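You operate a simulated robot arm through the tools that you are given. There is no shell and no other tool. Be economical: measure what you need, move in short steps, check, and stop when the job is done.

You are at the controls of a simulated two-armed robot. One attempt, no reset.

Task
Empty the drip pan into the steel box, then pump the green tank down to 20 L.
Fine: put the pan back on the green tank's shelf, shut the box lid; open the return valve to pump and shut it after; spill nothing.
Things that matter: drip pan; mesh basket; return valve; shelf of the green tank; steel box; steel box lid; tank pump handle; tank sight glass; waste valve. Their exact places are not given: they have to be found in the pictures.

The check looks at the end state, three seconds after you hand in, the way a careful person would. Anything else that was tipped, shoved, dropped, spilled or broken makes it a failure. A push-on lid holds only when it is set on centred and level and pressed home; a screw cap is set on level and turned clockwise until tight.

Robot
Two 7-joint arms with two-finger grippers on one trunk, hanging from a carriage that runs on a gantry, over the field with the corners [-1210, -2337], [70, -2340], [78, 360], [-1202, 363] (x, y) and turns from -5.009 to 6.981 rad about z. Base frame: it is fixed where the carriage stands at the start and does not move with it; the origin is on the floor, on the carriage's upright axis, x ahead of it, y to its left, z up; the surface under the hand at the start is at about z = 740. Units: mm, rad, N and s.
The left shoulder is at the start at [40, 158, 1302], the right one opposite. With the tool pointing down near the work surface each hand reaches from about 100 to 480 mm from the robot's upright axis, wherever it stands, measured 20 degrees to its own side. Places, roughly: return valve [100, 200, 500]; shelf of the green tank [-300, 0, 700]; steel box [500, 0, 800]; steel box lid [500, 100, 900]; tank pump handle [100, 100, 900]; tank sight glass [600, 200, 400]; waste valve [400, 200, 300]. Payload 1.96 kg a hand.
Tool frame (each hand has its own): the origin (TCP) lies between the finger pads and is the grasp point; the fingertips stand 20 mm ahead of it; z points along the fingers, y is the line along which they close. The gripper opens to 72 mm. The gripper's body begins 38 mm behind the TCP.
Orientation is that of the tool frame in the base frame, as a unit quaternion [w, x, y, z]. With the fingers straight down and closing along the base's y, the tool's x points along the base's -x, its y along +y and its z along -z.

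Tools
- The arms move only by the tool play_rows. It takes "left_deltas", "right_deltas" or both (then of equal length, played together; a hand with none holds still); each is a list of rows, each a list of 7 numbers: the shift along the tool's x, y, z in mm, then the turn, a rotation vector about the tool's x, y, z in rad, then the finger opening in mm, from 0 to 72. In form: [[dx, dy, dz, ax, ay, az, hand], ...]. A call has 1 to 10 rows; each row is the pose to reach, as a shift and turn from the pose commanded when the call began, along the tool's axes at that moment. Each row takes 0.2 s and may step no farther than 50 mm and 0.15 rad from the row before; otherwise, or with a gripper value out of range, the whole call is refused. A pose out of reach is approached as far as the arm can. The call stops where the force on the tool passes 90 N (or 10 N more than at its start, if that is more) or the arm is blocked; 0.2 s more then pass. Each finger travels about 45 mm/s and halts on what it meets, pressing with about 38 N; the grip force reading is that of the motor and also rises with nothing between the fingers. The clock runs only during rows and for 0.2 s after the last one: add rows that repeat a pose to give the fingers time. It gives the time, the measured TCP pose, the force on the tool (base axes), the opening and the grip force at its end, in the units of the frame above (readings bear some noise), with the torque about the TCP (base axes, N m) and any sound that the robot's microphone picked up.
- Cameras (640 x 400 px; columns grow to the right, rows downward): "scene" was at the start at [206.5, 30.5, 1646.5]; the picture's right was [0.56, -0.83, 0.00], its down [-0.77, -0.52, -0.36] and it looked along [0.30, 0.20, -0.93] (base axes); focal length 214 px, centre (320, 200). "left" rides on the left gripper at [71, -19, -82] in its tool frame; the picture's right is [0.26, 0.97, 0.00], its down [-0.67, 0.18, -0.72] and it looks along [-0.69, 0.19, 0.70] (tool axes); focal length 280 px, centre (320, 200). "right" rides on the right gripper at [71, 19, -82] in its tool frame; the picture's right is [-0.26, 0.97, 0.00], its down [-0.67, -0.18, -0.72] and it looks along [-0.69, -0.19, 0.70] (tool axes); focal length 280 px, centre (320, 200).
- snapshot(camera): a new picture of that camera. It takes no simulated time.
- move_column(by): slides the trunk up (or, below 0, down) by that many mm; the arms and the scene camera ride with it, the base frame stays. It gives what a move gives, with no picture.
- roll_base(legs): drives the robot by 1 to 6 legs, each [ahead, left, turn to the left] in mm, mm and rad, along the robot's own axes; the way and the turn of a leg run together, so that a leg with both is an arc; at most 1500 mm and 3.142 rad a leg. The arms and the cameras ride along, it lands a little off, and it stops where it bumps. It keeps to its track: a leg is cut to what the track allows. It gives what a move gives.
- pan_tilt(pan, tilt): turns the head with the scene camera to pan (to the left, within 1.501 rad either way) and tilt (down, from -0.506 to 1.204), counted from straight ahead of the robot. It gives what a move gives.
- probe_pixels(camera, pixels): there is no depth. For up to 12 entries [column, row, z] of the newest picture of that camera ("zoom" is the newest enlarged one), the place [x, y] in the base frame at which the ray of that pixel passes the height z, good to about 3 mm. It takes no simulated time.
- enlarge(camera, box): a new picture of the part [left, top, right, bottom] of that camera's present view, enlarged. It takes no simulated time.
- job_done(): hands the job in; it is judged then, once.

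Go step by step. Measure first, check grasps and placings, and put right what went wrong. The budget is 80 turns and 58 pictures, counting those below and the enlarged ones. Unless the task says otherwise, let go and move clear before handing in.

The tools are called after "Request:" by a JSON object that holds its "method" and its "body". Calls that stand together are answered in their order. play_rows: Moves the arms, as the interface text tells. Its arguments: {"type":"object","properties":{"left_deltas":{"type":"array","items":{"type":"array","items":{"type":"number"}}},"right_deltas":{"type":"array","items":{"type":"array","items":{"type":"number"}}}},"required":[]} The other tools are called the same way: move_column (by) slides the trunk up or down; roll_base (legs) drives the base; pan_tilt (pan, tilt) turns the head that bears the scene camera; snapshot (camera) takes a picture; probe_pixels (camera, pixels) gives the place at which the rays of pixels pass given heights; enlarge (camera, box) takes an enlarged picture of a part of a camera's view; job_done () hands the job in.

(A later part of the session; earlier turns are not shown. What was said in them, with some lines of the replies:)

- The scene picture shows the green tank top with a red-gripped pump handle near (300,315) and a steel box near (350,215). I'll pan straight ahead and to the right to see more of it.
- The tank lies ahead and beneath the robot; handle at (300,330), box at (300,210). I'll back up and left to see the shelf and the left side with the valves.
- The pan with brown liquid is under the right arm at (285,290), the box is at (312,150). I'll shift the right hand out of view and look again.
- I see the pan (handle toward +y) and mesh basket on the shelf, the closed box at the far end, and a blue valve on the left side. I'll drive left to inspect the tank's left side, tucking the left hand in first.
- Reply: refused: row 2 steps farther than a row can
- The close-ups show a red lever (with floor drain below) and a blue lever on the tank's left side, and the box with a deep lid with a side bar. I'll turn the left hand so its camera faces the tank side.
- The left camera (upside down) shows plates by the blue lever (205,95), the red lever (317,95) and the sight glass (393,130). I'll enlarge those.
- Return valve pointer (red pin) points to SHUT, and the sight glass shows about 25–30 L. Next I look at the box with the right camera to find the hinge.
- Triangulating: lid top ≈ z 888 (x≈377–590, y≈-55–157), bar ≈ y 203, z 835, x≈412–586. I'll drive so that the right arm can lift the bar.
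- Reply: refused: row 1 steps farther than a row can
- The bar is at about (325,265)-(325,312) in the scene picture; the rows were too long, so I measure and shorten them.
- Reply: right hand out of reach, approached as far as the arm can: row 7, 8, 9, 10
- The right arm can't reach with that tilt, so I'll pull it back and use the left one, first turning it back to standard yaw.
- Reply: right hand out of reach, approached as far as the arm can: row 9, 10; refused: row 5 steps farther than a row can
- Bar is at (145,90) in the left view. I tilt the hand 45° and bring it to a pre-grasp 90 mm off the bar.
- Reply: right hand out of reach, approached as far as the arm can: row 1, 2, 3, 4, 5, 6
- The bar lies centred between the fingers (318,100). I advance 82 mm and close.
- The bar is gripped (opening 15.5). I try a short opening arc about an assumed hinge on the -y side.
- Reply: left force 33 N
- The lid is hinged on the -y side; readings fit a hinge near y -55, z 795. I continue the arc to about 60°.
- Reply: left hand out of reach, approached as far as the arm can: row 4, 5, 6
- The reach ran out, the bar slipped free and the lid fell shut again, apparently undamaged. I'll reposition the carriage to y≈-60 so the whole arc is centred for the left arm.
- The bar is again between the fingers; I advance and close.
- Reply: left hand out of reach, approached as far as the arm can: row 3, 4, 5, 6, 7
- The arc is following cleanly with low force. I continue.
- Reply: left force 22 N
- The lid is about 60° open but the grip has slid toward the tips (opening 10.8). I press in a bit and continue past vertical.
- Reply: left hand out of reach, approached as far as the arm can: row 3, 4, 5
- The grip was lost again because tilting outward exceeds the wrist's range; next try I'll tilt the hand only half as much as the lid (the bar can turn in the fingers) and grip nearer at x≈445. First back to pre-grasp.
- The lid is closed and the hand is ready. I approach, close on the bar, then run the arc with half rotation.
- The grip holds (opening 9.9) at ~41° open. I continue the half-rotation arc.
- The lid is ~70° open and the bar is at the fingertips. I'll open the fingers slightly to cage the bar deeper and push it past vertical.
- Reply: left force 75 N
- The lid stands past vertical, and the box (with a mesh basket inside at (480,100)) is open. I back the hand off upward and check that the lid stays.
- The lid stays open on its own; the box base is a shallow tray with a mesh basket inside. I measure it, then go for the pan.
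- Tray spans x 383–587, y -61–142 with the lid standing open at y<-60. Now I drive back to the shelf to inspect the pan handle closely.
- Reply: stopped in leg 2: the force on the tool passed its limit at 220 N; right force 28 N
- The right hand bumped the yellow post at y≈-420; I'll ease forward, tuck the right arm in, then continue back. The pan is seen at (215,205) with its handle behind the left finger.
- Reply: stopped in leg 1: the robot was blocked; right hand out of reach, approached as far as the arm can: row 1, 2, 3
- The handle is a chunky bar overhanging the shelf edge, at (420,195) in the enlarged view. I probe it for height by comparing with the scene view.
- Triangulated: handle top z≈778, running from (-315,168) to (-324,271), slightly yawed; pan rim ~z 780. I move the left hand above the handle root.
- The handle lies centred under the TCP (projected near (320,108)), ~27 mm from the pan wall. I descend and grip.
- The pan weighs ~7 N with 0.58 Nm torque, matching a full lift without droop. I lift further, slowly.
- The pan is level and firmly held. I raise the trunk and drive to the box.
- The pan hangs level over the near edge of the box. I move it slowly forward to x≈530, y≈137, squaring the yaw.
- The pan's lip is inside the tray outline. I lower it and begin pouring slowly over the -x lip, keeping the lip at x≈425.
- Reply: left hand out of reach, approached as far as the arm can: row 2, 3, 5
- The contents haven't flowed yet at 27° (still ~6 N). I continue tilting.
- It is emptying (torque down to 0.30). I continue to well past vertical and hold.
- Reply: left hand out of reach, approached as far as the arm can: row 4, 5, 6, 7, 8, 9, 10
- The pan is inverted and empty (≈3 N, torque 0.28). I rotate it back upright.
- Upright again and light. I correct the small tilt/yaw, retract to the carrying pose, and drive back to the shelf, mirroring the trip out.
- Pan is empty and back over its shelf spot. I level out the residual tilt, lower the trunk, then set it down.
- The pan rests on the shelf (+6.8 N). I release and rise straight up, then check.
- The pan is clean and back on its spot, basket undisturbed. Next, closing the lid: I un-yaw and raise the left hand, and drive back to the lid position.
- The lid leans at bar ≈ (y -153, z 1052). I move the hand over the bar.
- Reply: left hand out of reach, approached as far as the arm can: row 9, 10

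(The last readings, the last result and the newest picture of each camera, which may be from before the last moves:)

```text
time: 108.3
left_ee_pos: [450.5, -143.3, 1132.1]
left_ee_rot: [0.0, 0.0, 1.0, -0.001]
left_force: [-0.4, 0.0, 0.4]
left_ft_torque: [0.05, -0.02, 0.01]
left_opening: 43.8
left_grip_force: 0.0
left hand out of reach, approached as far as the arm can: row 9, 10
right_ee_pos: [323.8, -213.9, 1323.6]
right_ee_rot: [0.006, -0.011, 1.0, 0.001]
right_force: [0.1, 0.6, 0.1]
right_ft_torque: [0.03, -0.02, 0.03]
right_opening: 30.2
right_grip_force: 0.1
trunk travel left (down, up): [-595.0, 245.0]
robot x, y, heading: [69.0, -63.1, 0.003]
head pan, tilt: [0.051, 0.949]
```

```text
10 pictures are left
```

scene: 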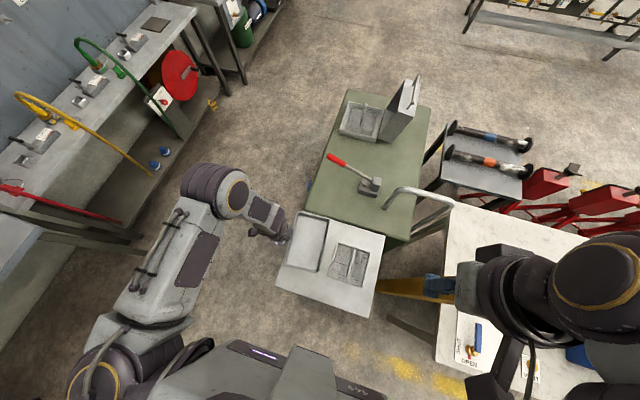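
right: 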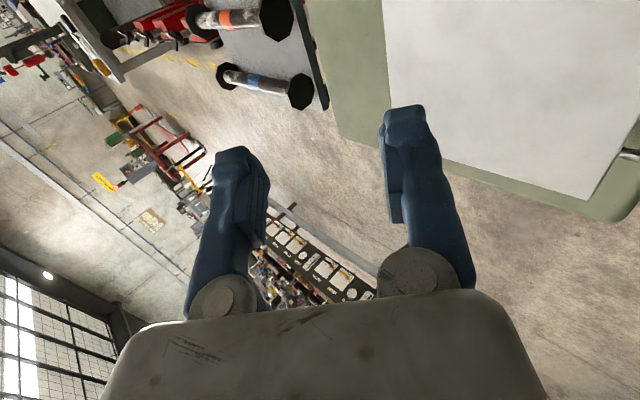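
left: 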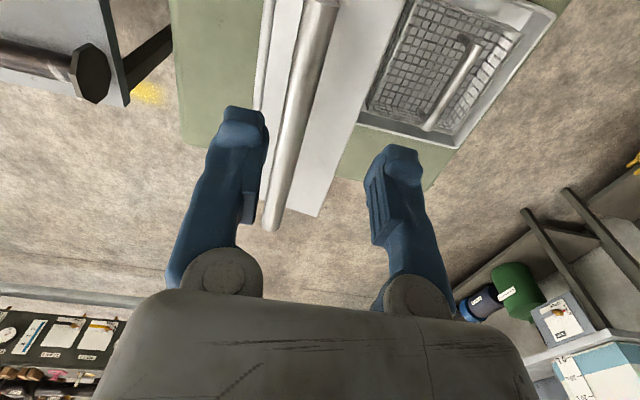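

The bar runs at column ~304 where it will meet the fingers, so the hand needs ~10 mm more to -y. I shift the base and descend.

Request:
{"method": "roll_base", "body": {"legs": [[0, -20, 0]]}}

Request:
{"method": "play_rows", "body": {"left_deltas": [[0, 8, 20, 0, 0, 0, 50], [0, 8, 40, 0, 0, 0, 50], [0, 8, 60, 0, 0, 0, 50], [0, 8, 72, 0, 0, 0, 50]]}}

```text
time: 109.1
left_ee_pos: [451.4, -162.5, 1132.4]
left_ee_rot: [0.0, -0.002, 1.0, -0.001]
left_force: [0.5, -0.3, -0.4]
left_ft_torque: [0.0, -0.03, 0.03]
left_opening: 44.1
left_grip_force: 0.1
right_ee_pos: [323.2, -234.3, 1324.7]
right_ee_rot: [0.006, -0.011, 1.0, 0.0]
right_force: [-0.1, -0.1, 0.0]
right_ft_torque: [-0.02, 0.04, -0.01]
right_opening: 30.1
right_grip_force: 0.0
trunk travel left (down, up): [-595.0, 245.0]
robot x, y, heading: [69.9, -84.3, 0.002]
head pan, tilt: [0.051, 0.949]
```

```text
time: 110.1
left_ee_pos: [452.3, -155.4, 1060.0]
left_ee_rot: [-0.001, -0.001, 1.0, -0.001]
left_force: [-0.2, -0.3, 0.4]
left_ft_torque: [0.01, 0.0, 0.01]
left_opening: 50.2
left_grip_force: 0.1
right_ee_pos: [323.2, -234.1, 1323.3]
right_ee_rot: [0.005, -0.01, 1.0, 0.001]
right_force: [-0.8, 0.8, -0.9]
right_ft_torque: [-0.02, 0.03, -0.04]
right_opening: 30.2
right_grip_force: 0.1
trunk travel left (down, up): [-595.0, 245.0]
robot x, y, heading: [69.3, -84.3, 0.005]
head pan, tilt: [0.051, 0.949]
```

No contact on descent. I close on the bar and start bringing the lid over.

Request:
{"method": "play_rows", "body": {"left_deltas": [[0, 0, 0, 0, 0, 0, 8], [0, 0, 0, 0, 0, 0, 8], [0, 0, 0, 0, 0, 0, 8], [0, 0, 0, 0, 0, 0, 8]]}}

Request:
{"method": "play_rows", "body": {"left_deltas": [[0, 34.5, -5.8, 0, 0, 0, 8], [0, 69.8, -11.7, 0, 0, 0, 8], [0, 105.5, -12.9, 0.03, 0, 0, 8], [0, 141, -9.5, 0.09, 0, 0, 8], [0, 175.8, -1.5, 0.16, 0, 0, 8]]}}

```text
time: 111.1
left_ee_pos: [451.2, -154.7, 1059.0]
left_ee_rot: [0.0, -0.001, 1.0, -0.001]
left_force: [2.2, 2.4, -6.6]
left_ft_torque: [0.02, -0.08, -0.41]
left_opening: 16.6
left_grip_force: 39.7
right_ee_pos: [322.7, -234.2, 1324.3]
right_ee_rot: [0.006, -0.01, 1.0, 0.001]
right_force: [0.5, 0.4, -0.6]
right_ft_torque: [0.02, 0.0, 0.0]
right_opening: 30.3
right_grip_force: 0.0
trunk travel left (down, up): [-595.0, 245.0]
robot x, y, heading: [70.6, -87.1, 0.004]
head pan, tilt: [0.051, 0.949]
```

```text
time: 112.3
left_ee_pos: [451.2, 17.0, 1058.7]
left_ee_rot: [-0.001, 0.001, 0.996, -0.084]
left_force: [13.8, -12.9, -42.7]
left_ft_torque: [0.05, 0.06, -0.46]
left_opening: 15.7
left_grip_force: 40.2
right_ee_pos: [323.2, -236.7, 1323.6]
right_ee_rot: [0.006, -0.011, 1.0, -0.001]
right_force: [0.8, -0.6, 0.0]
right_ft_torque: [0.05, 0.02, -0.02]
right_opening: 29.8
right_grip_force: 0.1
trunk travel left (down, up): [-595.0, 245.0]
robot x, y, heading: [63.9, -85.3, 0.011]
head pan, tilt: [0.051, 0.949]
```

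The lid is past vertical and held (16 mm). I tighten the radius and continue downward.

Request:
{"method": "play_rows", "body": {"left_deltas": [[0, 7.1, 8.2, 0.015, 0, 0, 8], [0, 41.1, 16, 0.087, 0, 0, 8], [0, 73.6, 28, 0.16, 0, 0, 8], [0, 104.4, 44.4, 0.23, 0, 0, 8], [0, 132.8, 64.5, 0.3, 0, 0, 8], [0, 158.4, 88.1, 0.37, 0, 0, 8], [0, 180.6, 114.8, 0.45, 0, 0, 8]]}}

```text
time: 113.9
left_ee_pos: [451.3, 178.2, 915.6]
left_ee_rot: [-0.001, 0.0, 0.953, -0.303]
left_force: [1.0, -8.6, -5.6]
left_ft_torque: [0.0, -0.05, 0.11]
left_opening: 10.1
left_grip_force: 37.7
right_ee_pos: [323.7, -233.7, 1324.6]
right_ee_rot: [0.006, -0.01, 1.0, 0.001]
right_force: [0.3, -0.2, -0.3]
right_ft_torque: [0.05, 0.01, 0.01]
right_opening: 30.2
right_grip_force: 0.0
trunk travel left (down, up): [-595.0, 245.0]
robot x, y, heading: [69.4, -86.6, 0.003]
head pan, tilt: [0.051, 0.949]
```

Request:
{"method": "play_rows", "body": {"left_deltas": [[0, 15.4, 8.4, 0.035, 0, 0, 8], [0, 30.8, 16.8, 0.07, 0, 0, 8], [0, 55.9, 37.1, 0.14, 0, 0, 8], [0, 69.4, 50.2, 0.17, 0, 0, 8], [0, 69.4, 50.2, 0.17, 0, 0, 8]]}}

Request:
{"method": "snapshot", "body": {"camera": "scene"}}

```text
time: 115.1
left_ee_pos: [451.3, 204.4, 836.7]
left_ee_rot: [0.0, -0.001, 0.924, -0.383]
left_force: [2.6, -14.2, -3.7]
left_ft_torque: [-0.07, 0.17, -0.23]
left_opening: 10.4
left_grip_force: 37.9
right_ee_pos: [324.2, -236.6, 1325.2]
right_ee_rot: [0.007, -0.01, 1.0, -0.001]
right_force: [0.1, 0.3, 0.0]
right_ft_torque: [0.01, -0.01, -0.01]
right_opening: 30.0
right_grip_force: 0.1
trunk travel left (down, up): [-595.0, 245.0]
robot x, y, heading: [66.7, -88.3, 0.002]
head pan, tilt: [0.051, 0.949]
```

```text
9 pictures are left
```

scene: 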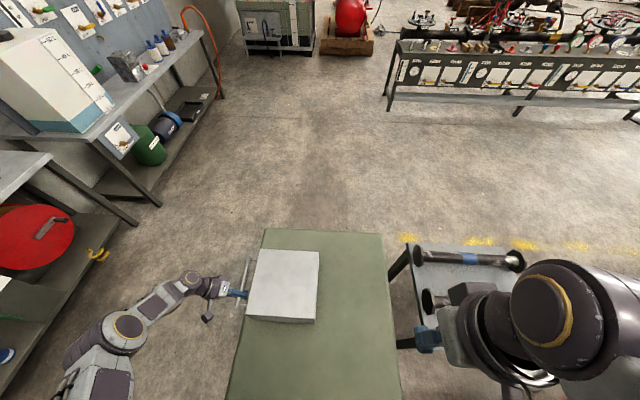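

The lid is shut. I release the bar, retract outward and up, and tuck the hand in.

Request:
{"method": "play_rows", "body": {"left_deltas": [[0, 0, 0, 0, 0, 0, 45], [0, 0, 0, 0, 0, 0, 45], [0, 0, -40, 0, 0, 0, 45], [0, 0, -80, 0, 0, 0, 30], [0, -30.4, -111, 0, 0, 0, 20], [0, -62.2, -142.8, -0.07, 0, 0, 20], [0, -94, -174.6, -0.14, 0, 0, 20], [0, -137.9, -166.1, -0.2, 0, 0, 20], [20, -180.3, -144.9, -0.285, 0, 0, 20], [40, -215.6, -116.7, -0.285, 0, 0, 20]]}}

Request:
{"method": "roll_base", "body": {"legs": [[-240, 0, 0], [0, 440, 0], [0, 0, -0.6]]}}

Request:
{"method": "snapshot", "body": {"camera": "left"}}

```text
refused: row 9 steps farther than a row can; nothing moved
```

```text
time: 120.8
left_ee_pos: [307.1, 380.7, 837.1]
left_ee_rot: [-0.112, 0.272, 0.884, -0.364]
left_force: [0.2, 0.3, -0.4]
left_ft_torque: [0.03, 0.03, -0.02]
left_opening: 8.0
left_grip_force: 0.0
right_ee_pos: [-45.9, 88.0, 1323.2]
right_ee_rot: [0.006, 0.285, 0.959, -0.001]
right_force: [-0.9, -0.1, -0.5]
right_ft_torque: [-0.02, -0.01, -0.01]
right_opening: 29.7
right_grip_force: 0.0
trunk travel left (down, up): [-595.0, 245.0]
robot x, y, heading: [-171.7, 354.5, -0.594]
head pan, tilt: [0.051, 0.949]
```

```text
8 pictures are left
```

left: 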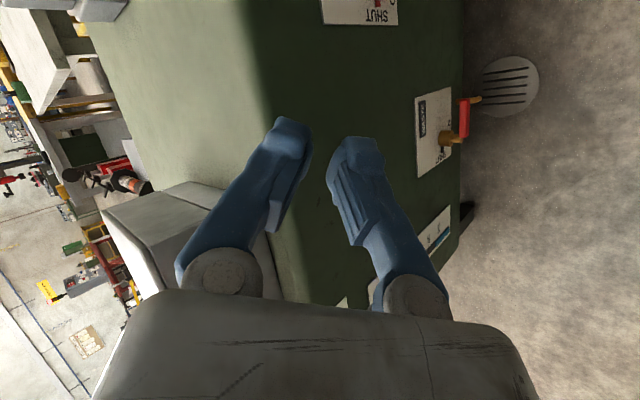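

The retract call was refused while the base call still ran, dragging the hand off the bar — the box must be checked. I look at it with the scene camera.

Request:
{"method": "pan_tilt", "body": {"pan": 0.35, "tilt": 0.8}}

Request:
{"method": "snapshot", "body": {"camera": "scene"}}

```text
time: 121.6
left_ee_pos: [307.1, 379.7, 837.4]
left_ee_rot: [-0.113, 0.271, 0.884, -0.365]
left_force: [-0.6, -0.2, -0.6]
left_ft_torque: [0.0, 0.0, 0.02]
left_opening: 8.0
left_grip_force: 0.1
right_ee_pos: [-46.3, 89.3, 1323.2]
right_ee_rot: [0.007, 0.285, 0.959, -0.001]
right_force: [0.4, -0.3, 0.0]
right_ft_torque: [-0.03, 0.0, 0.01]
right_opening: 30.1
right_grip_force: 0.0
trunk travel left (down, up): [-595.0, 245.0]
robot x, y, heading: [-170.8, 350.5, -0.59]
head pan, tilt: [0.351, 0.799]
```

```text
7 pictures are left
```

scene: 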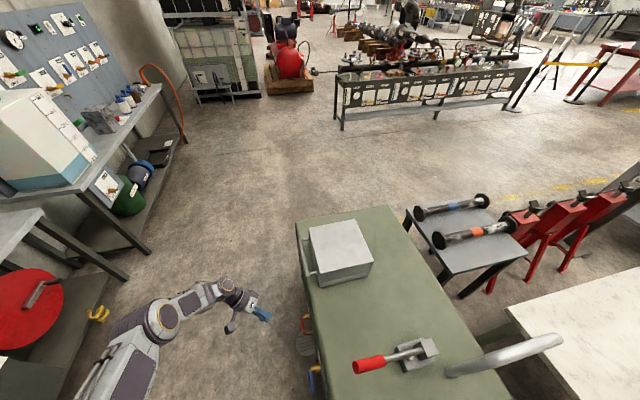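

The box is in place and shut. I shift the base 200 mm toward -x so the left camera views the return valve.

Request:
{"method": "probe_pixels", "body": {"camera": "scene", "pixels": [[309, 228, 888], [357, 220, 888], [373, 265, 888], [321, 287, 888], [355, 366, 900], [355, 366, 930], [383, 361, 900], [425, 345, 880]]}}

Request:
{"method": "roll_base", "body": {"legs": [[-166, -111, 0]]}}

Request:
{"method": "snapshot", "body": {"camera": "left"}}

```text
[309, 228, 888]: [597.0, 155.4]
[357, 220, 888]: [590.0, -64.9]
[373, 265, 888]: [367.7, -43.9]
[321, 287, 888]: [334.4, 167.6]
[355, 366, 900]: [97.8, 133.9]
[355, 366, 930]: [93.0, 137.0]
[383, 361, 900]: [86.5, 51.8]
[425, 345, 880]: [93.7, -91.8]
```

```text
time: 123.2
left_ee_pos: [106.9, 381.0, 837.9]
left_ee_rot: [-0.112, 0.273, 0.883, -0.365]
left_force: [-0.8, -0.4, 0.2]
left_ft_torque: [0.03, 0.0, 0.03]
left_opening: 8.2
left_grip_force: 0.1
right_ee_pos: [-244.9, 89.3, 1323.3]
right_ee_rot: [0.006, 0.285, 0.958, -0.002]
right_force: [0.0, -0.2, -0.3]
right_ft_torque: [0.0, -0.02, -0.02]
right_opening: 30.1
right_grip_force: 0.1
trunk travel left (down, up): [-595.0, 245.0]
robot x, y, heading: [-375.2, 350.6, -0.601]
head pan, tilt: [0.351, 0.799]
```

```text
6 pictures are left
```

left: 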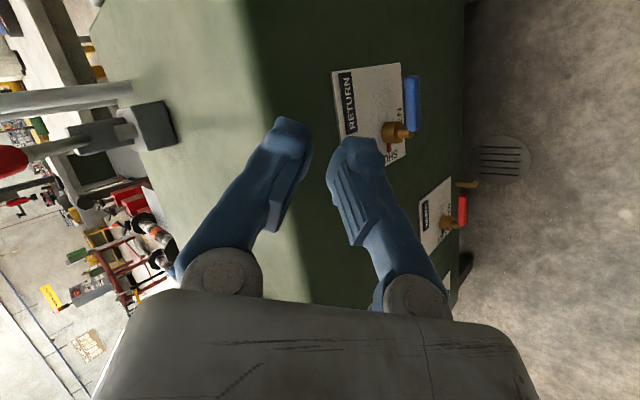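

Request:
{"method": "probe_pixels", "body": {"camera": "left", "pixels": [[333, 73, 600], [333, 73, 560], [401, 65, 500], [401, 65, 460], [405, 160, 500], [405, 160, 460], [411, 82, 550], [411, 82, 500], [413, 128, 550], [413, 128, 500], [388, 130, 520], [388, 130, 480]]}}

```text
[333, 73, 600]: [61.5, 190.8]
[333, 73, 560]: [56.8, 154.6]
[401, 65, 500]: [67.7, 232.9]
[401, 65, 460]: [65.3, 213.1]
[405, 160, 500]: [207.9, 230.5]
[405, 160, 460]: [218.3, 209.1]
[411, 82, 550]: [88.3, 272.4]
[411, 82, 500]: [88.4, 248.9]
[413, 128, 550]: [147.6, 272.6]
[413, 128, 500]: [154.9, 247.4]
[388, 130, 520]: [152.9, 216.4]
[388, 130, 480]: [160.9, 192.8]
```

Triangulating against the wall (y≈200): the return valve axis is near x 155, z 495, with its lever at y≈246 running to x≈80. I straighten the hand to point down with fingers closing along y, and move the base back.

Request:
{"method": "play_rows", "body": {"left_deltas": [[0, 0, 0, -0.13, 0, 0, 40], [0, 0, -5, -0.26, 0, 0, 40], [0, 0, -10, -0.39, 0, 0, 40], [0, 0, -15, -0.52, 0, 0, 40], [0, 0, -20, -0.65, 0, 0, 40], [0, 0, -25, -0.78, 0, 0, 40]]}}

Request:
{"method": "roll_base", "body": {"legs": [[166, 111, 0]]}}

Request:
{"method": "play_rows", "body": {"left_deltas": [[38, 10, 0, 0, 0, -0.1, 40], [76, 20, 0, 0, 0, -0.2, 40], [114, 30, 0, 0, 0, -0.3, 40], [130, 10, 0, 0, 0, -0.4, 40], [140, -30, 0, 0, 0, -0.5, 40], [150, -70, 0, 0, 0, -0.6, 40]]}}

```text
time: 124.6
left_ee_pos: [118.9, 394.7, 853.7]
left_ee_rot: [0.001, 0.296, 0.955, -0.001]
left_force: [-0.2, 0.5, -0.5]
left_ft_torque: [0.01, -0.02, 0.01]
left_opening: 40.0
left_grip_force: 0.0
right_ee_pos: [-246.3, 87.5, 1323.6]
right_ee_rot: [0.006, 0.286, 0.958, -0.001]
right_force: [0.1, 0.5, 0.2]
right_ft_torque: [0.02, 0.01, 0.01]
right_opening: 30.4
right_grip_force: 0.0
trunk travel left (down, up): [-595.0, 245.0]
robot x, y, heading: [-372.5, 353.0, -0.597]
head pan, tilt: [0.351, 0.799]
```

```text
time: 126.2
left_ee_pos: [317.9, 392.3, 855.7]
left_ee_rot: [-0.001, 0.294, 0.956, -0.001]
left_force: [0.4, -0.2, -0.4]
left_ft_torque: [-0.05, 0.02, -0.01]
left_opening: 40.0
left_grip_force: 0.2
right_ee_pos: [-46.7, 86.2, 1324.7]
right_ee_rot: [0.006, 0.285, 0.959, -0.001]
right_force: [0.3, 0.9, -0.1]
right_ft_torque: [0.0, -0.03, 0.0]
right_opening: 30.1
right_grip_force: 0.0
trunk travel left (down, up): [-595.0, 245.0]
robot x, y, heading: [-173.5, 354.2, -0.59]
head pan, tilt: [0.351, 0.799]
```

```text
time: 127.6
left_ee_pos: [153.9, 418.8, 854.6]
left_ee_rot: [0.0, -0.002, 1.0, -0.001]
left_force: [-0.8, -0.7, 0.7]
left_ft_torque: [0.03, 0.02, -0.01]
left_opening: 40.0
left_grip_force: 0.1
right_ee_pos: [-46.3, 85.3, 1323.6]
right_ee_rot: [0.007, 0.285, 0.959, -0.001]
right_force: [0.2, 1.0, 0.3]
right_ft_torque: [0.0, -0.01, 0.01]
right_opening: 30.0
right_grip_force: 0.0
trunk travel left (down, up): [-595.0, 245.0]
robot x, y, heading: [-175.4, 350.3, -0.596]
head pan, tilt: [0.351, 0.799]
```

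Hand is pointing down at (154,419,855). I lower the trunk beside the tank and move above the lever's end.

Request:
{"method": "move_column", "body": {"by": -240}}

Request:
{"method": "play_rows", "body": {"left_deltas": [[12, -35, 5, 0, 0, 0, 45], [24, -70, 15, 0, 0, 0, 45], [36, -105, 25, 0, 0, 0, 45], [48, -140, 35, 0, 0, 0, 45], [56, -165, 45, 0, 0, 0, 45]]}}

Request:
{"method": "snapshot", "body": {"camera": "left"}}

```text
time: 130.1
left_ee_pos: [154.7, 419.7, 615.4]
left_ee_rot: [-0.001, -0.002, 1.0, 0.0]
left_force: [0.2, 0.3, 0.2]
left_ft_torque: [-0.01, 0.02, -0.02]
left_opening: 40.1
left_grip_force: 0.0
right_ee_pos: [-47.0, 85.0, 1084.1]
right_ee_rot: [0.006, 0.285, 0.959, -0.001]
right_force: [-0.3, 0.2, 0.5]
right_ft_torque: [0.01, -0.01, 0.02]
right_opening: 29.9
right_grip_force: 0.1
trunk travel left (down, up): [-355.0, 485.0]
robot x, y, heading: [-172.0, 351.1, -0.596]
head pan, tilt: [0.351, 0.799]
```

```text
time: 131.3
left_ee_pos: [98.7, 253.1, 571.0]
left_ee_rot: [0.0, -0.002, 1.0, -0.001]
left_force: [-0.2, 0.0, -0.6]
left_ft_torque: [0.04, 0.02, -0.04]
left_opening: 44.9
left_grip_force: 0.0
right_ee_pos: [-46.4, 84.7, 1085.2]
right_ee_rot: [0.006, 0.284, 0.959, -0.001]
right_force: [0.9, -0.4, -0.5]
right_ft_torque: [0.0, 0.02, 0.0]
right_opening: 30.1
right_grip_force: 0.1
trunk travel left (down, up): [-355.0, 485.0]
robot x, y, heading: [-175.7, 353.2, -0.592]
head pan, tilt: [0.351, 0.799]
```

```text
5 pictures are left
```

left: 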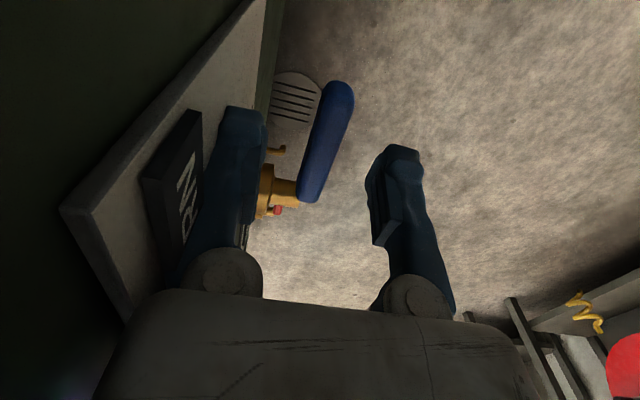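

Combining both views, the lever is at y≈258, z≈520, running x≈80–152. I shift 5 mm in y, descend 49 mm and grip.

Request:
{"method": "play_rows", "body": {"left_deltas": [[0, 5, 15, 0, 0, 0, 45], [0, 5, 30, 0, 0, 0, 45], [0, 5, 49, 0, 0, 0, 45], [0, 5, 49, 0, 0, 0, 8], [0, 5, 49, 0, 0, 0, 5], [0, 5, 49, 0, 0, 0, 5], [0, 5, 49, 0, 0, 0, 5]]}}

```text
time: 132.9
left_ee_pos: [100.4, 258.7, 521.3]
left_ee_rot: [0.001, -0.002, 1.0, -0.001]
left_force: [2.3, 0.0, -8.9]
left_ft_torque: [0.01, 0.49, -0.05]
left_opening: 15.4
left_grip_force: 40.1
right_ee_pos: [-45.9, 85.7, 1084.1]
right_ee_rot: [0.006, 0.285, 0.959, -0.001]
right_force: [0.3, 1.3, -0.1]
right_ft_torque: [0.0, 0.0, 0.0]
right_opening: 30.0
right_grip_force: 0.1
trunk travel left (down, up): [-355.0, 485.0]
robot x, y, heading: [-171.0, 352.7, -0.591]
head pan, tilt: [0.351, 0.799]
```

The lever is gripped (15.4 mm). I swing it up along a quarter arc toward vertical (pin to OPEN).

Request:
{"method": "play_rows", "body": {"left_deltas": [[-1, 0, -10.5, 0, 0, 0, 5], [-4.2, 0, -20.6, 0, 0, 0, 5], [-9.3, 0, -29.9, 0, 0, 0, 5], [-16.1, 0, -38, 0, 0, 0, 5], [-24.4, 0, -44.6, 0, 0, 0, 5], [-33.8, 0, -49.4, 0, 0, 0, 5], [-44, 0, -52.2, 0, 0, 0, 5], [-53, 0, -53, 0, 0, 0, 5], [-55, 0, -53, 0, 0, 0, 5]]}}

Request:
{"method": "snapshot", "body": {"camera": "left"}}

```text
time: 134.9
left_ee_pos: [157.3, 260.7, 574.0]
left_ee_rot: [0.001, -0.002, 1.0, -0.001]
left_force: [0.5, -0.2, 0.6]
left_ft_torque: [-0.02, 0.01, 0.01]
left_opening: 5.0
left_grip_force: 0.0
right_ee_pos: [-45.6, 85.0, 1084.1]
right_ee_rot: [0.007, 0.284, 0.959, -0.001]
right_force: [-1.0, 0.5, 0.1]
right_ft_torque: [0.01, 0.0, -0.01]
right_opening: 30.0
right_grip_force: 0.1
trunk travel left (down, up): [-355.0, 485.0]
robot x, y, heading: [-171.3, 351.2, -0.599]
head pan, tilt: [0.351, 0.799]
```

```text
4 pictures are left
```

left: 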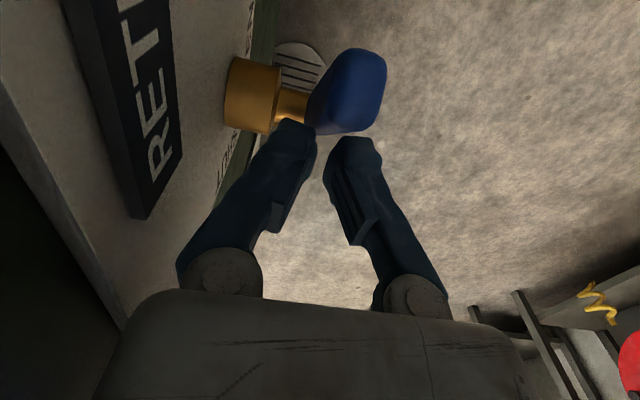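

The lever slipped from the grip at roughly 60° — it now points toward the camera. I'll go over it and push it the rest from the -x side with closed fingers.

Request:
{"method": "play_rows", "body": {"left_deltas": [[0, 0, -35, 0, 0, 0, 3], [0, 0, -62, 0, 0, 0, 3], [35, 0, -65, 0, 0, 0, 3], [68, 0, -60, 0, 0, 0, 3], [68, 0, -25, 0, 0, 0, 3], [68, 0, 8, 0, 0, 0, 3]]}}

Request:
{"method": "play_rows", "body": {"left_deltas": [[-10, 0, 0, 0, 0, 0, 3], [-20, 0, 0, 0, 0, 0, 3], [-28, 0, 0, 0, 0, 0, 3], [-35, 0, 0, 0, 0, 0, 3], [-41, 0, 0, 0, 0, 0, 3], [-46, 0, 0, 0, 0, 0, 3], [-50, 0, 0, 0, 0, 0, 3], [-54, 0, 0, 0, 0, 0, 3]]}}

```text
time: 136.3
left_ee_pos: [85.6, 258.6, 565.4]
left_ee_rot: [0.0, -0.001, 1.0, -0.001]
left_force: [0.2, 0.0, -0.4]
left_ft_torque: [0.0, 0.0, -0.02]
left_opening: 2.9
left_grip_force: 0.0
right_ee_pos: [-47.3, 85.8, 1084.0]
right_ee_rot: [0.006, 0.285, 0.958, -0.001]
right_force: [0.6, -0.5, 0.7]
right_ft_torque: [0.01, 0.02, 0.0]
right_opening: 29.7
right_grip_force: 0.1
trunk travel left (down, up): [-355.0, 485.0]
robot x, y, heading: [-169.8, 349.8, -0.594]
head pan, tilt: [0.351, 0.799]
```

```text
time: 138.1
left_ee_pos: [134.4, 258.2, 564.9]
left_ee_rot: [-0.003, -0.001, 1.0, -0.002]
left_force: [-13.9, -1.8, 3.0]
left_ft_torque: [0.02, 0.11, 0.03]
left_opening: 6.0
left_grip_force: 2.3
right_ee_pos: [-49.9, 84.8, 1083.7]
right_ee_rot: [0.005, 0.284, 0.959, -0.002]
right_force: [-0.5, 0.0, -0.5]
right_ft_torque: [-0.02, -0.02, 0.0]
right_opening: 30.2
right_grip_force: 0.1
trunk travel left (down, up): [-355.0, 485.0]
robot x, y, heading: [-174.7, 353.2, -0.591]
head pan, tilt: [0.351, 0.799]
```

Contact at x 134 with 14 N. I push a bit more against the stop, then back off and look.

Request:
{"method": "play_rows", "body": {"left_deltas": [[-5, 0, 0, 0, 0, 0, 3], [-10, 0, 0, 0, 0, 0, 3], [-14, 0, 0, 0, 0, 0, 3]]}}

Request:
{"method": "play_rows", "body": {"left_deltas": [[20, 0, 0, 0, 0, 0, 3], [50, 0, -30, 0, 0, 0, 3], [80, 20, -70, 0, 0, 0, 3], [110, 45, -90, 0, 0, 0, 3], [130, 80, -100, 0, 0, 0, 3]]}}

Request:
{"method": "snapshot", "body": {"camera": "left"}}

```text
time: 138.9
left_ee_pos: [135.8, 258.3, 564.2]
left_ee_rot: [-0.011, 0.0, 1.0, -0.001]
left_force: [-49.3, -0.5, 18.9]
left_ft_torque: [0.08, 0.31, -0.02]
left_opening: 5.6
left_grip_force: 29.1
right_ee_pos: [-56.1, 85.6, 1083.4]
right_ee_rot: [0.003, 0.286, 0.958, -0.002]
right_force: [0.9, -0.2, -0.4]
right_ft_torque: [-0.03, -0.01, -0.01]
right_opening: 29.9
right_grip_force: 0.2
trunk travel left (down, up): [-355.0, 485.0]
robot x, y, heading: [-171.9, 349.0, -0.597]
head pan, tilt: [0.351, 0.799]
```

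```text
refused: row 3 steps farther than a row can; nothing moved
```

```text
3 pictures are left
```

left: 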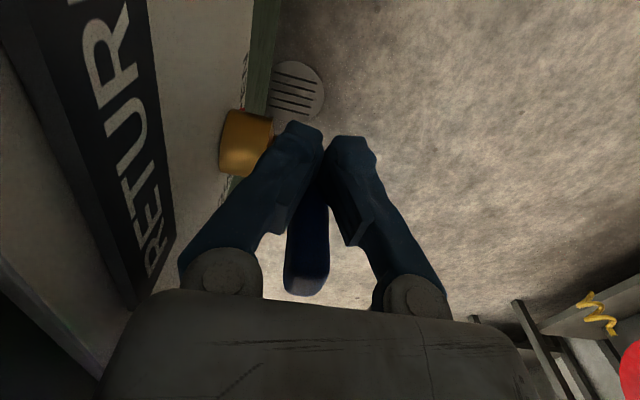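

The stop was reached at 49 N with the lever seen upright behind the fingers and the red pin below the knob: the valve is open. I back the left hand away and raise the trunk.

Request:
{"method": "play_rows", "body": {"left_deltas": [[20, 0, 0, 0, 0, 0, 3], [55, 0, 0, 0, 0, 0, 3], [65, 35, -20, 0, 0, 0, 3], [65, 75, -40, 0, 0, 0, 3]]}}

Request:
{"method": "move_column", "body": {"by": 240}}

Request:
{"method": "play_rows", "body": {"left_deltas": [[-16, 18, 0, 0, 0, 0.08, 72], [-32, 36, 0, 0, 0, 0.16, 72], [-48, 54, 0, 0, 0, 0.24, 72], [-64, 72, 0, 0, 0, 0.32, 72], [-80, 90, 0, 0, 0, 0.4, 72], [-96, 108, 0, 0, 0, 0.48, 72], [-112, 126, 0, 0, 0, 0.56, 72], [-128, 144, 0, 0, 0, 0.62, 72]], "right_deltas": [[-13, 13, 33, 0, 0, 0.12, 60], [-26, 26, 66, 0, 0, 0.24, 60], [-39, 39, 99, 0, 0, 0.36, 60], [-53, 51, 132, 0, 0, 0.48, 60], [-66, 64, 165, 0, 0, 0.6, 60], [-79, 77, 198, 0, 0, 0.72, 60], [-92, 90, 231, 0, 0, 0.85, 60], [-105.5, 102.5, 264, 0, 0, 0.97, 60]]}}

Request:
{"method": "enlarge", "body": {"camera": "left", "box": [240, 150, 400, 300]}}

```text
time: 139.9
left_ee_pos: [88.5, 336.1, 607.3]
left_ee_rot: [0.0, -0.002, 1.0, 0.0]
left_force: [-0.9, 0.5, 0.0]
left_ft_torque: [0.0, -0.04, 0.0]
left_opening: 3.0
left_grip_force: 0.1
right_ee_pos: [-46.5, 85.9, 1084.5]
right_ee_rot: [0.006, 0.284, 0.959, -0.001]
right_force: [0.0, 0.7, 0.0]
right_ft_torque: [-0.03, -0.02, 0.0]
right_opening: 30.1
right_grip_force: 0.0
trunk travel left (down, up): [-355.0, 485.0]
robot x, y, heading: [-171.3, 349.4, -0.595]
head pan, tilt: [0.351, 0.799]
```

```text
time: 142.4
left_ee_pos: [88.3, 335.2, 844.8]
left_ee_rot: [-0.001, -0.002, 1.0, -0.001]
left_force: [-0.5, -0.3, 0.5]
left_ft_torque: [-0.04, 0.0, 0.0]
left_opening: 2.9
left_grip_force: 0.0
right_ee_pos: [-47.5, 85.9, 1324.9]
right_ee_rot: [0.006, 0.286, 0.958, -0.001]
right_force: [0.1, -0.1, 0.1]
right_ft_torque: [-0.01, 0.01, 0.01]
right_opening: 30.0
right_grip_force: 0.1
trunk travel left (down, up): [-595.0, 245.0]
robot x, y, heading: [-172.6, 354.4, -0.595]
head pan, tilt: [0.351, 0.799]
```

```text
time: 144.2
left_ee_pos: [217.4, 479.6, 846.4]
left_ee_rot: [0.001, 0.305, 0.952, -0.001]
left_force: [-0.2, 0.3, -0.1]
left_ft_torque: [0.03, 0.0, -0.01]
left_opening: 72.1
left_grip_force: 0.2
right_ee_pos: [102.0, 112.3, 1062.6]
right_ee_rot: [0.006, 0.699, 0.715, 0.002]
right_force: [-0.6, -1.1, -0.4]
right_ft_torque: [-0.01, 0.02, -0.02]
right_opening: 60.0
right_grip_force: 0.0
trunk travel left (down, up): [-595.0, 245.0]
robot x, y, heading: [-171.8, 349.6, -0.592]
head pan, tilt: [0.351, 0.799]
```

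```text
2.67 times, centred on (320, 225) of left
```

zoom: 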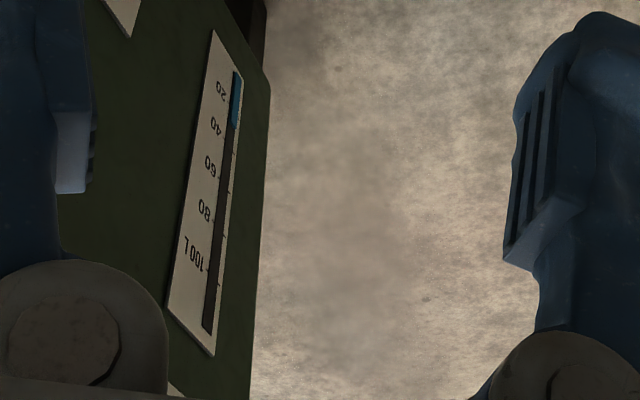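

The gauge reads ≈26.5 L (blue top at (235,127), between tick 20 at ~115 and 40 at ~152). The right hand is above the pump handle; I descend and grip it.

Request:
{"method": "play_rows", "body": {"right_deltas": [[0, -7, 40, 0, 0, 0, 64], [0, -7, 75, 0, 0, 0, 64], [0, -7, 100, 0, 0, 0, 64], [0, -7, 117, 0, 0, 0, 64], [0, -7, 117, 0, 0, 0, 30], [0, -7, 117, 0, 0, 0, 10], [0, -7, 117, 0, 0, 0, 10], [0, -7, 117, 0, 0, 0, 10], [0, -7, 117, 0, 0, 0, 10]]}}

```text
time: 146.2
left_ee_pos: [210.8, 479.2, 843.8]
left_ee_rot: [-0.003, 0.304, 0.953, -0.001]
left_force: [0.0, 1.2, -0.4]
left_ft_torque: [0.01, -0.02, 0.04]
left_opening: 71.9
left_grip_force: 0.1
right_ee_pos: [88.7, 111.2, 942.4]
right_ee_rot: [0.002, 0.699, 0.715, -0.001]
right_force: [-28.9, -1.4, -0.8]
right_ft_torque: [0.11, -0.11, -0.21]
right_opening: 24.3
right_grip_force: 10.4
trunk travel left (down, up): [-595.0, 245.0]
robot x, y, heading: [-175.0, 352.7, -0.591]
head pan, tilt: [0.351, 0.799]
```

The handle is gripped at 24 mm but pulled sideways: its centre is x≈88. I recentre and press the first down-stroke.

Request:
{"method": "play_rows", "body": {"right_deltas": [[0, -7, 0, 0, 0, 0, 10], [0, -7, 0, 0, 0, 0, 10], [3, -7, 11, 0, 0, 0, 10], [4.6, -7, 22.8, 0, 0, 0, 10], [6, -7, 35, 0, 0, 0, 10], [6.7, -7, 46.5, 0, 0, 0, 10], [6.5, -7, 58, 0, 0, 0, 10], [6, -7, 70, 0, 0, 0, 10]]}}

```text
time: 148.0
left_ee_pos: [214.5, 489.3, 846.4]
left_ee_rot: [-0.002, 0.303, 0.953, 0.002]
left_force: [-0.1, 0.3, -0.1]
left_ft_torque: [-0.02, 0.0, 0.02]
left_opening: 72.1
left_grip_force: 0.0
right_ee_pos: [87.3, 129.8, 873.1]
right_ee_rot: [0.0, 0.698, 0.716, 0.007]
right_force: [-12.3, 48.3, 14.0]
right_ft_torque: [-1.42, 0.24, -0.66]
right_opening: 18.3
right_grip_force: 40.1
trunk travel left (down, up): [-595.0, 245.0]
robot x, y, heading: [-172.0, 347.8, -0.594]
head pan, tilt: [0.351, 0.799]
```

The reaction (+48 N in y) shows the pivot is lower (~y -73, z 855). I follow the corrected arc further down.

Request:
{"method": "play_rows", "body": {"right_deltas": [[8, 0, 2, 0, 0, 0, 8], [13, 0, 8, 0, 0, 0, 8], [13, 0, 17, 0, 0, 0, 8], [12.5, 0, 27, 0, 0, 0, 8], [12, 0, 37, 0, 0, 0, 8], [11, 0, 44, 0, 0, 0, 8]]}}

```text
time: 149.4
left_ee_pos: [214.7, 482.7, 845.4]
left_ee_rot: [0.0, 0.304, 0.953, 0.0]
left_force: [0.6, -0.8, -0.1]
left_ft_torque: [-0.01, -0.01, -0.03]
left_opening: 72.3
left_grip_force: 0.1
right_ee_pos: [87.6, 130.4, 829.3]
right_ee_rot: [0.005, 0.699, 0.715, 0.003]
right_force: [-10.7, 18.1, 6.7]
right_ft_torque: [-1.28, 0.08, -0.69]
right_opening: 18.0
right_grip_force: 39.9
trunk travel left (down, up): [-595.0, 245.0]
robot x, y, heading: [-174.9, 351.4, -0.593]
head pan, tilt: [0.351, 0.799]
```

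The down-stroke reached z 829 smoothly. I bring the handle back up, then check the gauge closely.

Request:
{"method": "play_rows", "body": {"right_deltas": [[2, 0, -20, 0, 0, 0, 8], [2, 0, -42, 0, 0, 0, 8], [-1, 0, -64, 0, 0, 0, 8], [-6, 0, -84, 0, 0, 0, 8], [-11.5, 0, -102, 0, 0, 0, 8], [-17, 0, -113, 0, 0, 0, 8], [-17, 0, -113, 0, 0, 0, 8]]}}

Request:
{"method": "enlarge", "body": {"camera": "left", "box": [260, 160, 324, 224]}}

```text
time: 150.9
left_ee_pos: [217.5, 479.2, 844.3]
left_ee_rot: [0.001, 0.304, 0.953, -0.001]
left_force: [0.1, -0.9, 0.8]
left_ft_torque: [0.04, 0.03, 0.01]
left_opening: 72.1
left_grip_force: 0.0
right_ee_pos: [88.2, 108.2, 938.0]
right_ee_rot: [0.005, 0.7, 0.714, -0.002]
right_force: [14.0, -7.1, -58.9]
right_ft_torque: [0.58, 0.16, 0.08]
right_opening: 17.3
right_grip_force: 40.2
trunk travel left (down, up): [-595.0, 245.0]
robot x, y, heading: [-173.0, 352.7, -0.591]
head pan, tilt: [0.351, 0.799]
stopped in row 7 (right hand): the force on the tool passed its limit at 93 N (the readings are from after the stop); the commanded pose is now the measured one
```

```text
6.25 times, centred on (292, 192) of left
```

zoom: 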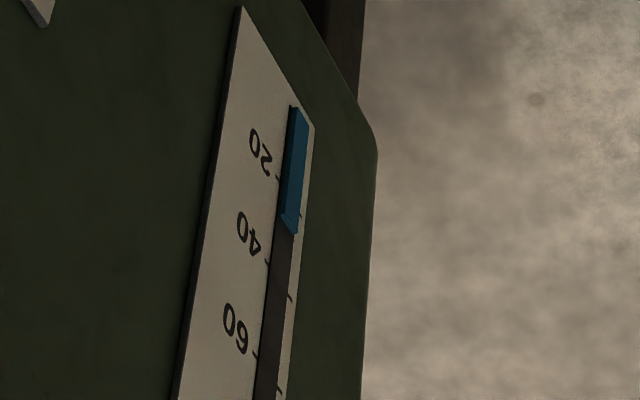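

The close-up gives ≈26–27 L after one stroke, so each stroke moves at most about 1 L. I make four more identical strokes before spending the last picture.

Request:
{"method": "play_rows", "body": {"right_deltas": [[5, 0, 8, 0, 0, 0, 8], [11, 0, 25, 0, 0, 0, 8], [16.5, 0, 48, 0, 0, 0, 8], [20, 0, 75, 0, 0, 0, 8], [21, 0, 98, 0, 0, 0, 8], [20, 0, 109, 0, 0, 0, 8], [20, 0, 75, 0, 0, 0, 8], [16.5, 0, 48, 0, 0, 0, 8], [11, 0, 25, 0, 0, 0, 8], [4, 0, 6, 0, 0, 0, 8]]}}

Request:
{"method": "play_rows", "body": {"right_deltas": [[7, 0, 19, 0, 0, 0, 8], [12.5, 0, 42, 0, 0, 0, 8], [16, 0, 69, 0, 0, 0, 8], [17, 0, 92, 0, 0, 0, 8], [16, 0, 103, 0, 0, 0, 8], [16, 0, 69, 0, 0, 0, 8], [12.5, 0, 42, 0, 0, 0, 8], [7, 0, 19, 0, 0, 0, 8], [2, 0, 5, 0, 0, 0, 8], [0, 0, 0, 0, 0, 0, 8]]}}

```text
time: 153.1
left_ee_pos: [215.3, 477.8, 844.2]
left_ee_rot: [0.0, 0.304, 0.953, -0.001]
left_force: [-0.5, 0.0, -0.4]
left_ft_torque: [0.0, 0.01, 0.05]
left_opening: 71.7
left_grip_force: 0.0
right_ee_pos: [87.3, 109.8, 932.3]
right_ee_rot: [0.008, 0.7, 0.714, -0.004]
right_force: [10.4, -15.5, -52.5]
right_ft_torque: [1.13, 0.05, 0.1]
right_opening: 14.8
right_grip_force: 39.8
trunk travel left (down, up): [-595.0, 245.0]
robot x, y, heading: [-173.5, 353.4, -0.597]
head pan, tilt: [0.351, 0.799]
```

```text
time: 155.2
left_ee_pos: [218.1, 480.2, 845.3]
left_ee_rot: [0.0, 0.304, 0.953, 0.0]
left_force: [-0.1, -0.3, -0.3]
left_ft_torque: [0.0, 0.01, 0.02]
left_opening: 72.1
left_grip_force: 0.2
right_ee_pos: [86.7, 109.9, 927.6]
right_ee_rot: [0.008, 0.701, 0.713, -0.004]
right_force: [19.3, -7.6, -63.4]
right_ft_torque: [0.89, 0.22, 0.19]
right_opening: 10.8
right_grip_force: 38.8
trunk travel left (down, up): [-595.0, 245.0]
robot x, y, heading: [-171.8, 352.6, -0.596]
head pan, tilt: [0.351, 0.799]
stopped in row 10 (right hand): the force on the tool passed its limit at 102 N (the readings are from after the stop); the commanded pose is now the measured one
```

The handle has settled deeper between the fingers (a secure cage) and strokes are working against the upper stop. I make two more strokes with a lower upper limit, then check the gauge with the last picture.

Request:
{"method": "play_rows", "body": {"right_deltas": [[6, 0, 14, 0, 0, 0, 8], [12, 0, 38, 0, 0, 0, 8], [16, 0, 64, 0, 0, 0, 8], [17.5, 0, 88, 0, 0, 0, 8], [17, 0, 105, 0, 0, 0, 8], [17.5, 0, 80, 0, 0, 0, 8], [15, 0, 52, 0, 0, 0, 8], [10, 0, 28, 0, 0, 0, 8], [4, 0, 8, 0, 0, 0, 8], [4, 0, 8, 0, 0, 0, 8]]}}

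Request:
{"method": "play_rows", "body": {"right_deltas": [[3, 0, 9, 0, 0, 0, 8], [8, 0, 30, 0, 0, 0, 8], [12, 0, 56, 0, 0, 0, 8], [13.5, 0, 80, 0, 0, 0, 8], [13, 0, 97, 0, 0, 0, 8], [13.5, 0, 72, 0, 0, 0, 8], [11, 0, 44, 0, 0, 0, 8], [6, 0, 20, 0, 0, 0, 8], [0, 0, 0, 0, 0, 0, 8], [0, 0, 0, 0, 0, 0, 8]]}}

```text
time: 157.4
left_ee_pos: [218.3, 477.6, 845.2]
left_ee_rot: [0.0, 0.304, 0.953, -0.002]
left_force: [0.4, 0.2, -0.5]
left_ft_torque: [0.0, -0.01, 0.02]
left_opening: 71.8
left_grip_force: 0.0
right_ee_pos: [86.6, 113.2, 921.7]
right_ee_rot: [0.009, 0.701, 0.713, -0.005]
right_force: [5.1, -8.1, -1.5]
right_ft_torque: [0.02, 0.12, 0.03]
right_opening: 9.1
right_grip_force: 16.7
trunk travel left (down, up): [-595.0, 245.0]
robot x, y, heading: [-172.7, 349.5, -0.589]
head pan, tilt: [0.351, 0.799]
```

```text
time: 159.6
left_ee_pos: [217.8, 478.6, 846.3]
left_ee_rot: [0.0, 0.304, 0.953, -0.001]
left_force: [-0.7, -0.4, -0.3]
left_ft_torque: [0.01, -0.01, 0.02]
left_opening: 71.9
left_grip_force: 0.0
right_ee_pos: [86.4, 114.8, 923.4]
right_ee_rot: [0.009, 0.701, 0.713, -0.004]
right_force: [5.6, -4.8, -1.0]
right_ft_torque: [-0.1, 0.11, -0.01]
right_opening: 9.6
right_grip_force: 10.6
trunk travel left (down, up): [-595.0, 245.0]
robot x, y, heading: [-173.0, 352.0, -0.59]
head pan, tilt: [0.351, 0.799]
```

Five strokes done in total. I take the last gauge picture with the same framing.

Request:
{"method": "enlarge", "body": {"camera": "left", "box": [260, 160, 324, 224]}}

```text
6.25 times, centred on (292, 192) of left
```

zoom: 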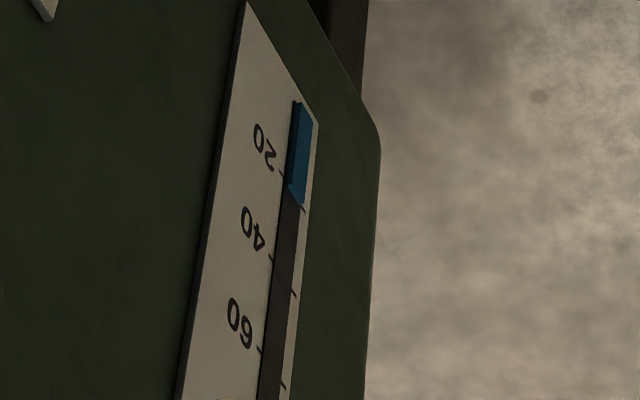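

Since the previous picture the level fell ~22 px in 4 strokes (≈1.3 L each, 83 px per 20 L), and the level now reads ≈21 L, just above the 20 tick. I add one shortened stroke (~1 L), then release the handle in its up position.

Request:
{"method": "play_rows", "body": {"right_deltas": [[3, 0, 9, 0, 0, 0, 8], [8, 0, 30, 0, 0, 0, 8], [12, 0, 56, 0, 0, 0, 8], [13.5, 0, 76, 0, 0, 0, 8], [13.5, 0, 72, 0, 0, 0, 8], [11, 0, 44, 0, 0, 0, 8], [6, 0, 20, 0, 0, 0, 8], [0, 0, 0, 0, 0, 0, 8], [-1, 0, -4, 0, 0, 0, 8]]}}

Request:
{"method": "play_rows", "body": {"right_deltas": [[0, 0, 0, 0, 0, 0, 40], [0, 0, 0, 0, 0, 0, 70], [0, 0, 0, 0, 0, 0, 70], [0, 0, 0, 0, 0, 0, 70], [0, 0, -30, 0, 0, 0, 70], [0, 0, -70, 0, 0, 0, 70], [0, 0, -115, 0, 0, 0, 70], [0, 0, -160, 0, 0, 0, 60], [0, 0, -205, 0, 0, 0, 50]], "left_deltas": [[0, 0, 0, 0, 0, -0.07, 40], [0, 0, 0, 0, 0, -0.14, 20], [0, 0, 0, 0, 0, -0.21, 5], [0, 0, 0, 0, 0, -0.28, 3], [0, 0, 0, 0, 0, -0.35, 3], [0, 0, 0, 0, 0, -0.42, 3], [0, 0, 0, 0, 0, -0.49, 3], [0, 0, 0, 0, 0, -0.56, 3], [0, 0, 0, 0, 0, -0.62, 3]]}}

```text
time: 161.6
left_ee_pos: [217.8, 478.4, 846.0]
left_ee_rot: [0.0, 0.304, 0.953, -0.001]
left_force: [-0.4, 0.3, -0.3]
left_ft_torque: [0.0, 0.0, 0.02]
left_opening: 72.2
left_grip_force: 0.1
right_ee_pos: [86.6, 113.9, 926.2]
right_ee_rot: [0.008, 0.701, 0.713, -0.004]
right_force: [5.7, -3.6, -11.0]
right_ft_torque: [0.0, 0.11, 0.04]
right_opening: 11.1
right_grip_force: 7.8
trunk travel left (down, up): [-595.0, 245.0]
robot x, y, heading: [-175.5, 355.6, -0.593]
head pan, tilt: [0.351, 0.799]
```

```text
time: 163.6
left_ee_pos: [216.6, 479.2, 845.5]
left_ee_rot: [0.0, -0.002, 1.0, -0.001]
left_force: [0.6, 0.6, 0.0]
left_ft_torque: [0.0, -0.02, 0.02]
left_opening: 3.1
left_grip_force: 0.0
right_ee_pos: [85.3, 117.7, 1132.5]
right_ee_rot: [0.007, 0.701, 0.713, -0.004]
right_force: [0.0, -0.7, 0.1]
right_ft_torque: [0.01, 0.0, 0.02]
right_opening: 50.0
right_grip_force: 0.1
trunk travel left (down, up): [-595.0, 245.0]
robot x, y, heading: [-171.8, 353.9, -0.593]
head pan, tilt: [0.351, 0.799]
```

The handle is released and up. Now I raise the right hand, lower the trunk again and bring the left hand to the +x side of the upright lever.

Request:
{"method": "play_rows", "body": {"right_deltas": [[0, 0, -45, 0, 0, 0, 30], [0, 0, -90, 0, 0, 0, 30], [0, 0, -135, 0, 0, 0, 30], [0, 0, -175, 0, 0, 0, 30]]}}

Request:
{"method": "move_column", "body": {"by": -240}}

Request:
{"method": "play_rows", "body": {"left_deltas": [[5, -45, 8, 0, 0, 0, 3], [10, -90, 16, 0, 0, 0, 3], [15, -135, 24, 0, 0, 0, 3], [20, -180, 32, 0, 0, 0, 3], [22, -221, 38, 0, 0, 0, 3]]}}

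```text
time: 164.6
left_ee_pos: [217.6, 479.4, 846.6]
left_ee_rot: [0.0, -0.002, 1.0, -0.001]
left_force: [-0.1, 0.1, 0.4]
left_ft_torque: [-0.01, -0.03, 0.0]
left_opening: 2.9
left_grip_force: 0.0
right_ee_pos: [85.0, 118.5, 1306.4]
right_ee_rot: [0.007, 0.701, 0.713, -0.004]
right_force: [1.0, 0.4, 0.0]
right_ft_torque: [0.0, 0.0, -0.03]
right_opening: 30.1
right_grip_force: 0.1
trunk travel left (down, up): [-595.0, 245.0]
robot x, y, heading: [-174.1, 353.8, -0.593]
head pan, tilt: [0.351, 0.799]
```

```text
time: 167.1
left_ee_pos: [217.8, 478.8, 605.4]
left_ee_rot: [0.0, -0.002, 1.0, 0.0]
left_force: [0.5, 0.4, 0.2]
left_ft_torque: [-0.02, 0.02, 0.0]
left_opening: 3.0
left_grip_force: 0.0
right_ee_pos: [84.5, 119.2, 1066.6]
right_ee_rot: [0.008, 0.701, 0.713, -0.004]
right_force: [0.0, -0.5, -0.3]
right_ft_torque: [-0.03, -0.01, -0.01]
right_opening: 29.9
right_grip_force: 0.0
trunk travel left (down, up): [-355.0, 485.0]
robot x, y, heading: [-174.1, 354.7, -0.591]
head pan, tilt: [0.351, 0.799]
```

```text
time: 168.3
left_ee_pos: [194.7, 254.9, 568.4]
left_ee_rot: [-0.001, -0.001, 1.0, -0.001]
left_force: [0.5, -0.1, 0.1]
left_ft_torque: [-0.01, -0.03, 0.0]
left_opening: 2.8
left_grip_force: 0.0
right_ee_pos: [84.0, 118.5, 1065.0]
right_ee_rot: [0.007, 0.701, 0.713, -0.005]
right_force: [-0.7, -0.4, 0.2]
right_ft_torque: [0.03, -0.02, 0.0]
right_opening: 29.8
right_grip_force: 0.0
trunk travel left (down, up): [-355.0, 485.0]
robot x, y, heading: [-176.7, 350.1, -0.59]
head pan, tilt: [0.351, 0.799]
```

The finger is in place at x 195. I push the lever toward -x and then down onto its SHUT stop.

Request:
{"method": "play_rows", "body": {"left_deltas": [[12, 3, 1, 0, 0, 0, 3], [22, 3, 1, 0, 0, 0, 3], [32, 3, 2, 0, 0, 0, 3], [42, 3, 2, 0, 0, 0, 3], [52, 3, 2, 0, 0, 0, 3], [62, 3, 3, 0, 0, 0, 3], [72, 3, 3, 0, 0, 0, 3], [80, 3, 3, 0, 0, 0, 3]]}}

Request:
{"method": "play_rows", "body": {"left_deltas": [[6, 0, 4, 0, 0, 0, 3], [11, 0, 9, 0, 0, 0, 3], [14, 0, 14, 0, 0, 0, 3], [14, 0, 18, 0, 0, 0, 3], [14, 0, 21, 0, 0, 0, 3]]}}

```text
time: 170.1
left_ee_pos: [114.7, 260.5, 564.1]
left_ee_rot: [-0.002, 0.0, 1.0, -0.001]
left_force: [-0.3, -0.6, 0.4]
left_ft_torque: [0.01, 0.01, 0.0]
left_opening: 2.8
left_grip_force: 0.0
right_ee_pos: [83.8, 118.3, 1065.7]
right_ee_rot: [0.007, 0.701, 0.713, -0.005]
right_force: [-0.3, 0.9, -0.4]
right_ft_torque: [0.0, 0.01, -0.01]
right_opening: 29.7
right_grip_force: 0.1
trunk travel left (down, up): [-355.0, 485.0]
robot x, y, heading: [-171.9, 350.1, -0.596]
head pan, tilt: [0.351, 0.799]
```

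```text
time: 171.3
left_ee_pos: [101.3, 261.7, 545.8]
left_ee_rot: [-0.002, -0.001, 1.0, 0.0]
left_force: [-12.2, 8.4, 90.4]
left_ft_torque: [0.17, -0.11, -0.05]
left_opening: 6.0
left_grip_force: 23.6
right_ee_pos: [85.2, 119.7, 1068.0]
right_ee_rot: [0.007, 0.701, 0.713, -0.004]
right_force: [0.0, 0.6, -0.2]
right_ft_torque: [-0.03, 0.0, -0.01]
right_opening: 30.0
right_grip_force: 0.1
trunk travel left (down, up): [-355.0, 485.0]
robot x, y, heading: [-170.3, 348.0, -0.595]
head pan, tilt: [0.351, 0.799]
```

90 N against the stop at tip height ≈526 (lever top when horizontal): the valve is shut. I back off and raise the trunk clear.

Request:
{"method": "play_rows", "body": {"left_deltas": [[0, 0, -20, 0, 0, 0, 3], [0, 0, -60, 0, 0, 0, 3], [0, 40, -80, 0, 0, 0, 3], [0, 85, -90, 0, 0, 0, 3], [0, 130, -90, 0, 0, 0, 3]]}}

Request:
{"method": "move_column", "body": {"by": 240}}

```text
time: 172.5
left_ee_pos: [102.8, 392.1, 632.3]
left_ee_rot: [0.0, -0.001, 1.0, -0.001]
left_force: [0.0, -0.8, 1.0]
left_ft_torque: [-0.04, 0.01, 0.0]
left_opening: 3.3
left_grip_force: 0.1
right_ee_pos: [85.4, 119.9, 1066.4]
right_ee_rot: [0.007, 0.701, 0.713, -0.002]
right_force: [0.4, -1.1, 0.5]
right_ft_torque: [0.01, 0.0, 0.02]
right_opening: 30.1
right_grip_force: 0.1
trunk travel left (down, up): [-355.0, 485.0]
robot x, y, heading: [-170.3, 350.6, -0.593]
head pan, tilt: [0.351, 0.799]
```

```text
time: 175.0
left_ee_pos: [101.1, 390.2, 873.7]
left_ee_rot: [-0.001, -0.002, 1.0, -0.001]
left_force: [-1.4, 0.0, 0.4]
left_ft_torque: [-0.01, -0.01, -0.01]
left_opening: 3.0
left_grip_force: 0.0
right_ee_pos: [84.2, 119.5, 1305.4]
right_ee_rot: [0.008, 0.701, 0.713, -0.004]
right_force: [0.4, 0.3, 0.1]
right_ft_torque: [-0.01, 0.0, 0.01]
right_opening: 30.0
right_grip_force: 0.1
trunk travel left (down, up): [-595.0, 245.0]
robot x, y, heading: [-171.3, 355.7, -0.598]
head pan, tilt: [0.351, 0.799]
```

Both hands are empty and clear; the pan is back on the shelf, the lid was seen shut, and the lever is on its SHUT stop. I hand in.

Request:
{"method": "job_done", "body": {}}

```text
The job is handed in.
```

I emptied the drip pan into the steel box and put it back on the shelf. The box lid is shut, and the return valve was opened for pumping and shut after. The green tank should be at about 20 L. My last gauge picture read roughly 21 L, and I added one short stroke of about 1 L after that without a picture to confirm it. The valve's final shut position is also judged only by the force at its stop, because I had no pictures left.

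I saw no spills, but three bumps happened along the way:
- **Lid:** it fell shut twice while I was opening it.
- **Post:** the right hand hit the yellow post once.
- **Handle bar:** the left hand was dragged off the lid's handle bar once. The box looked undisturbed and shut afterwards.
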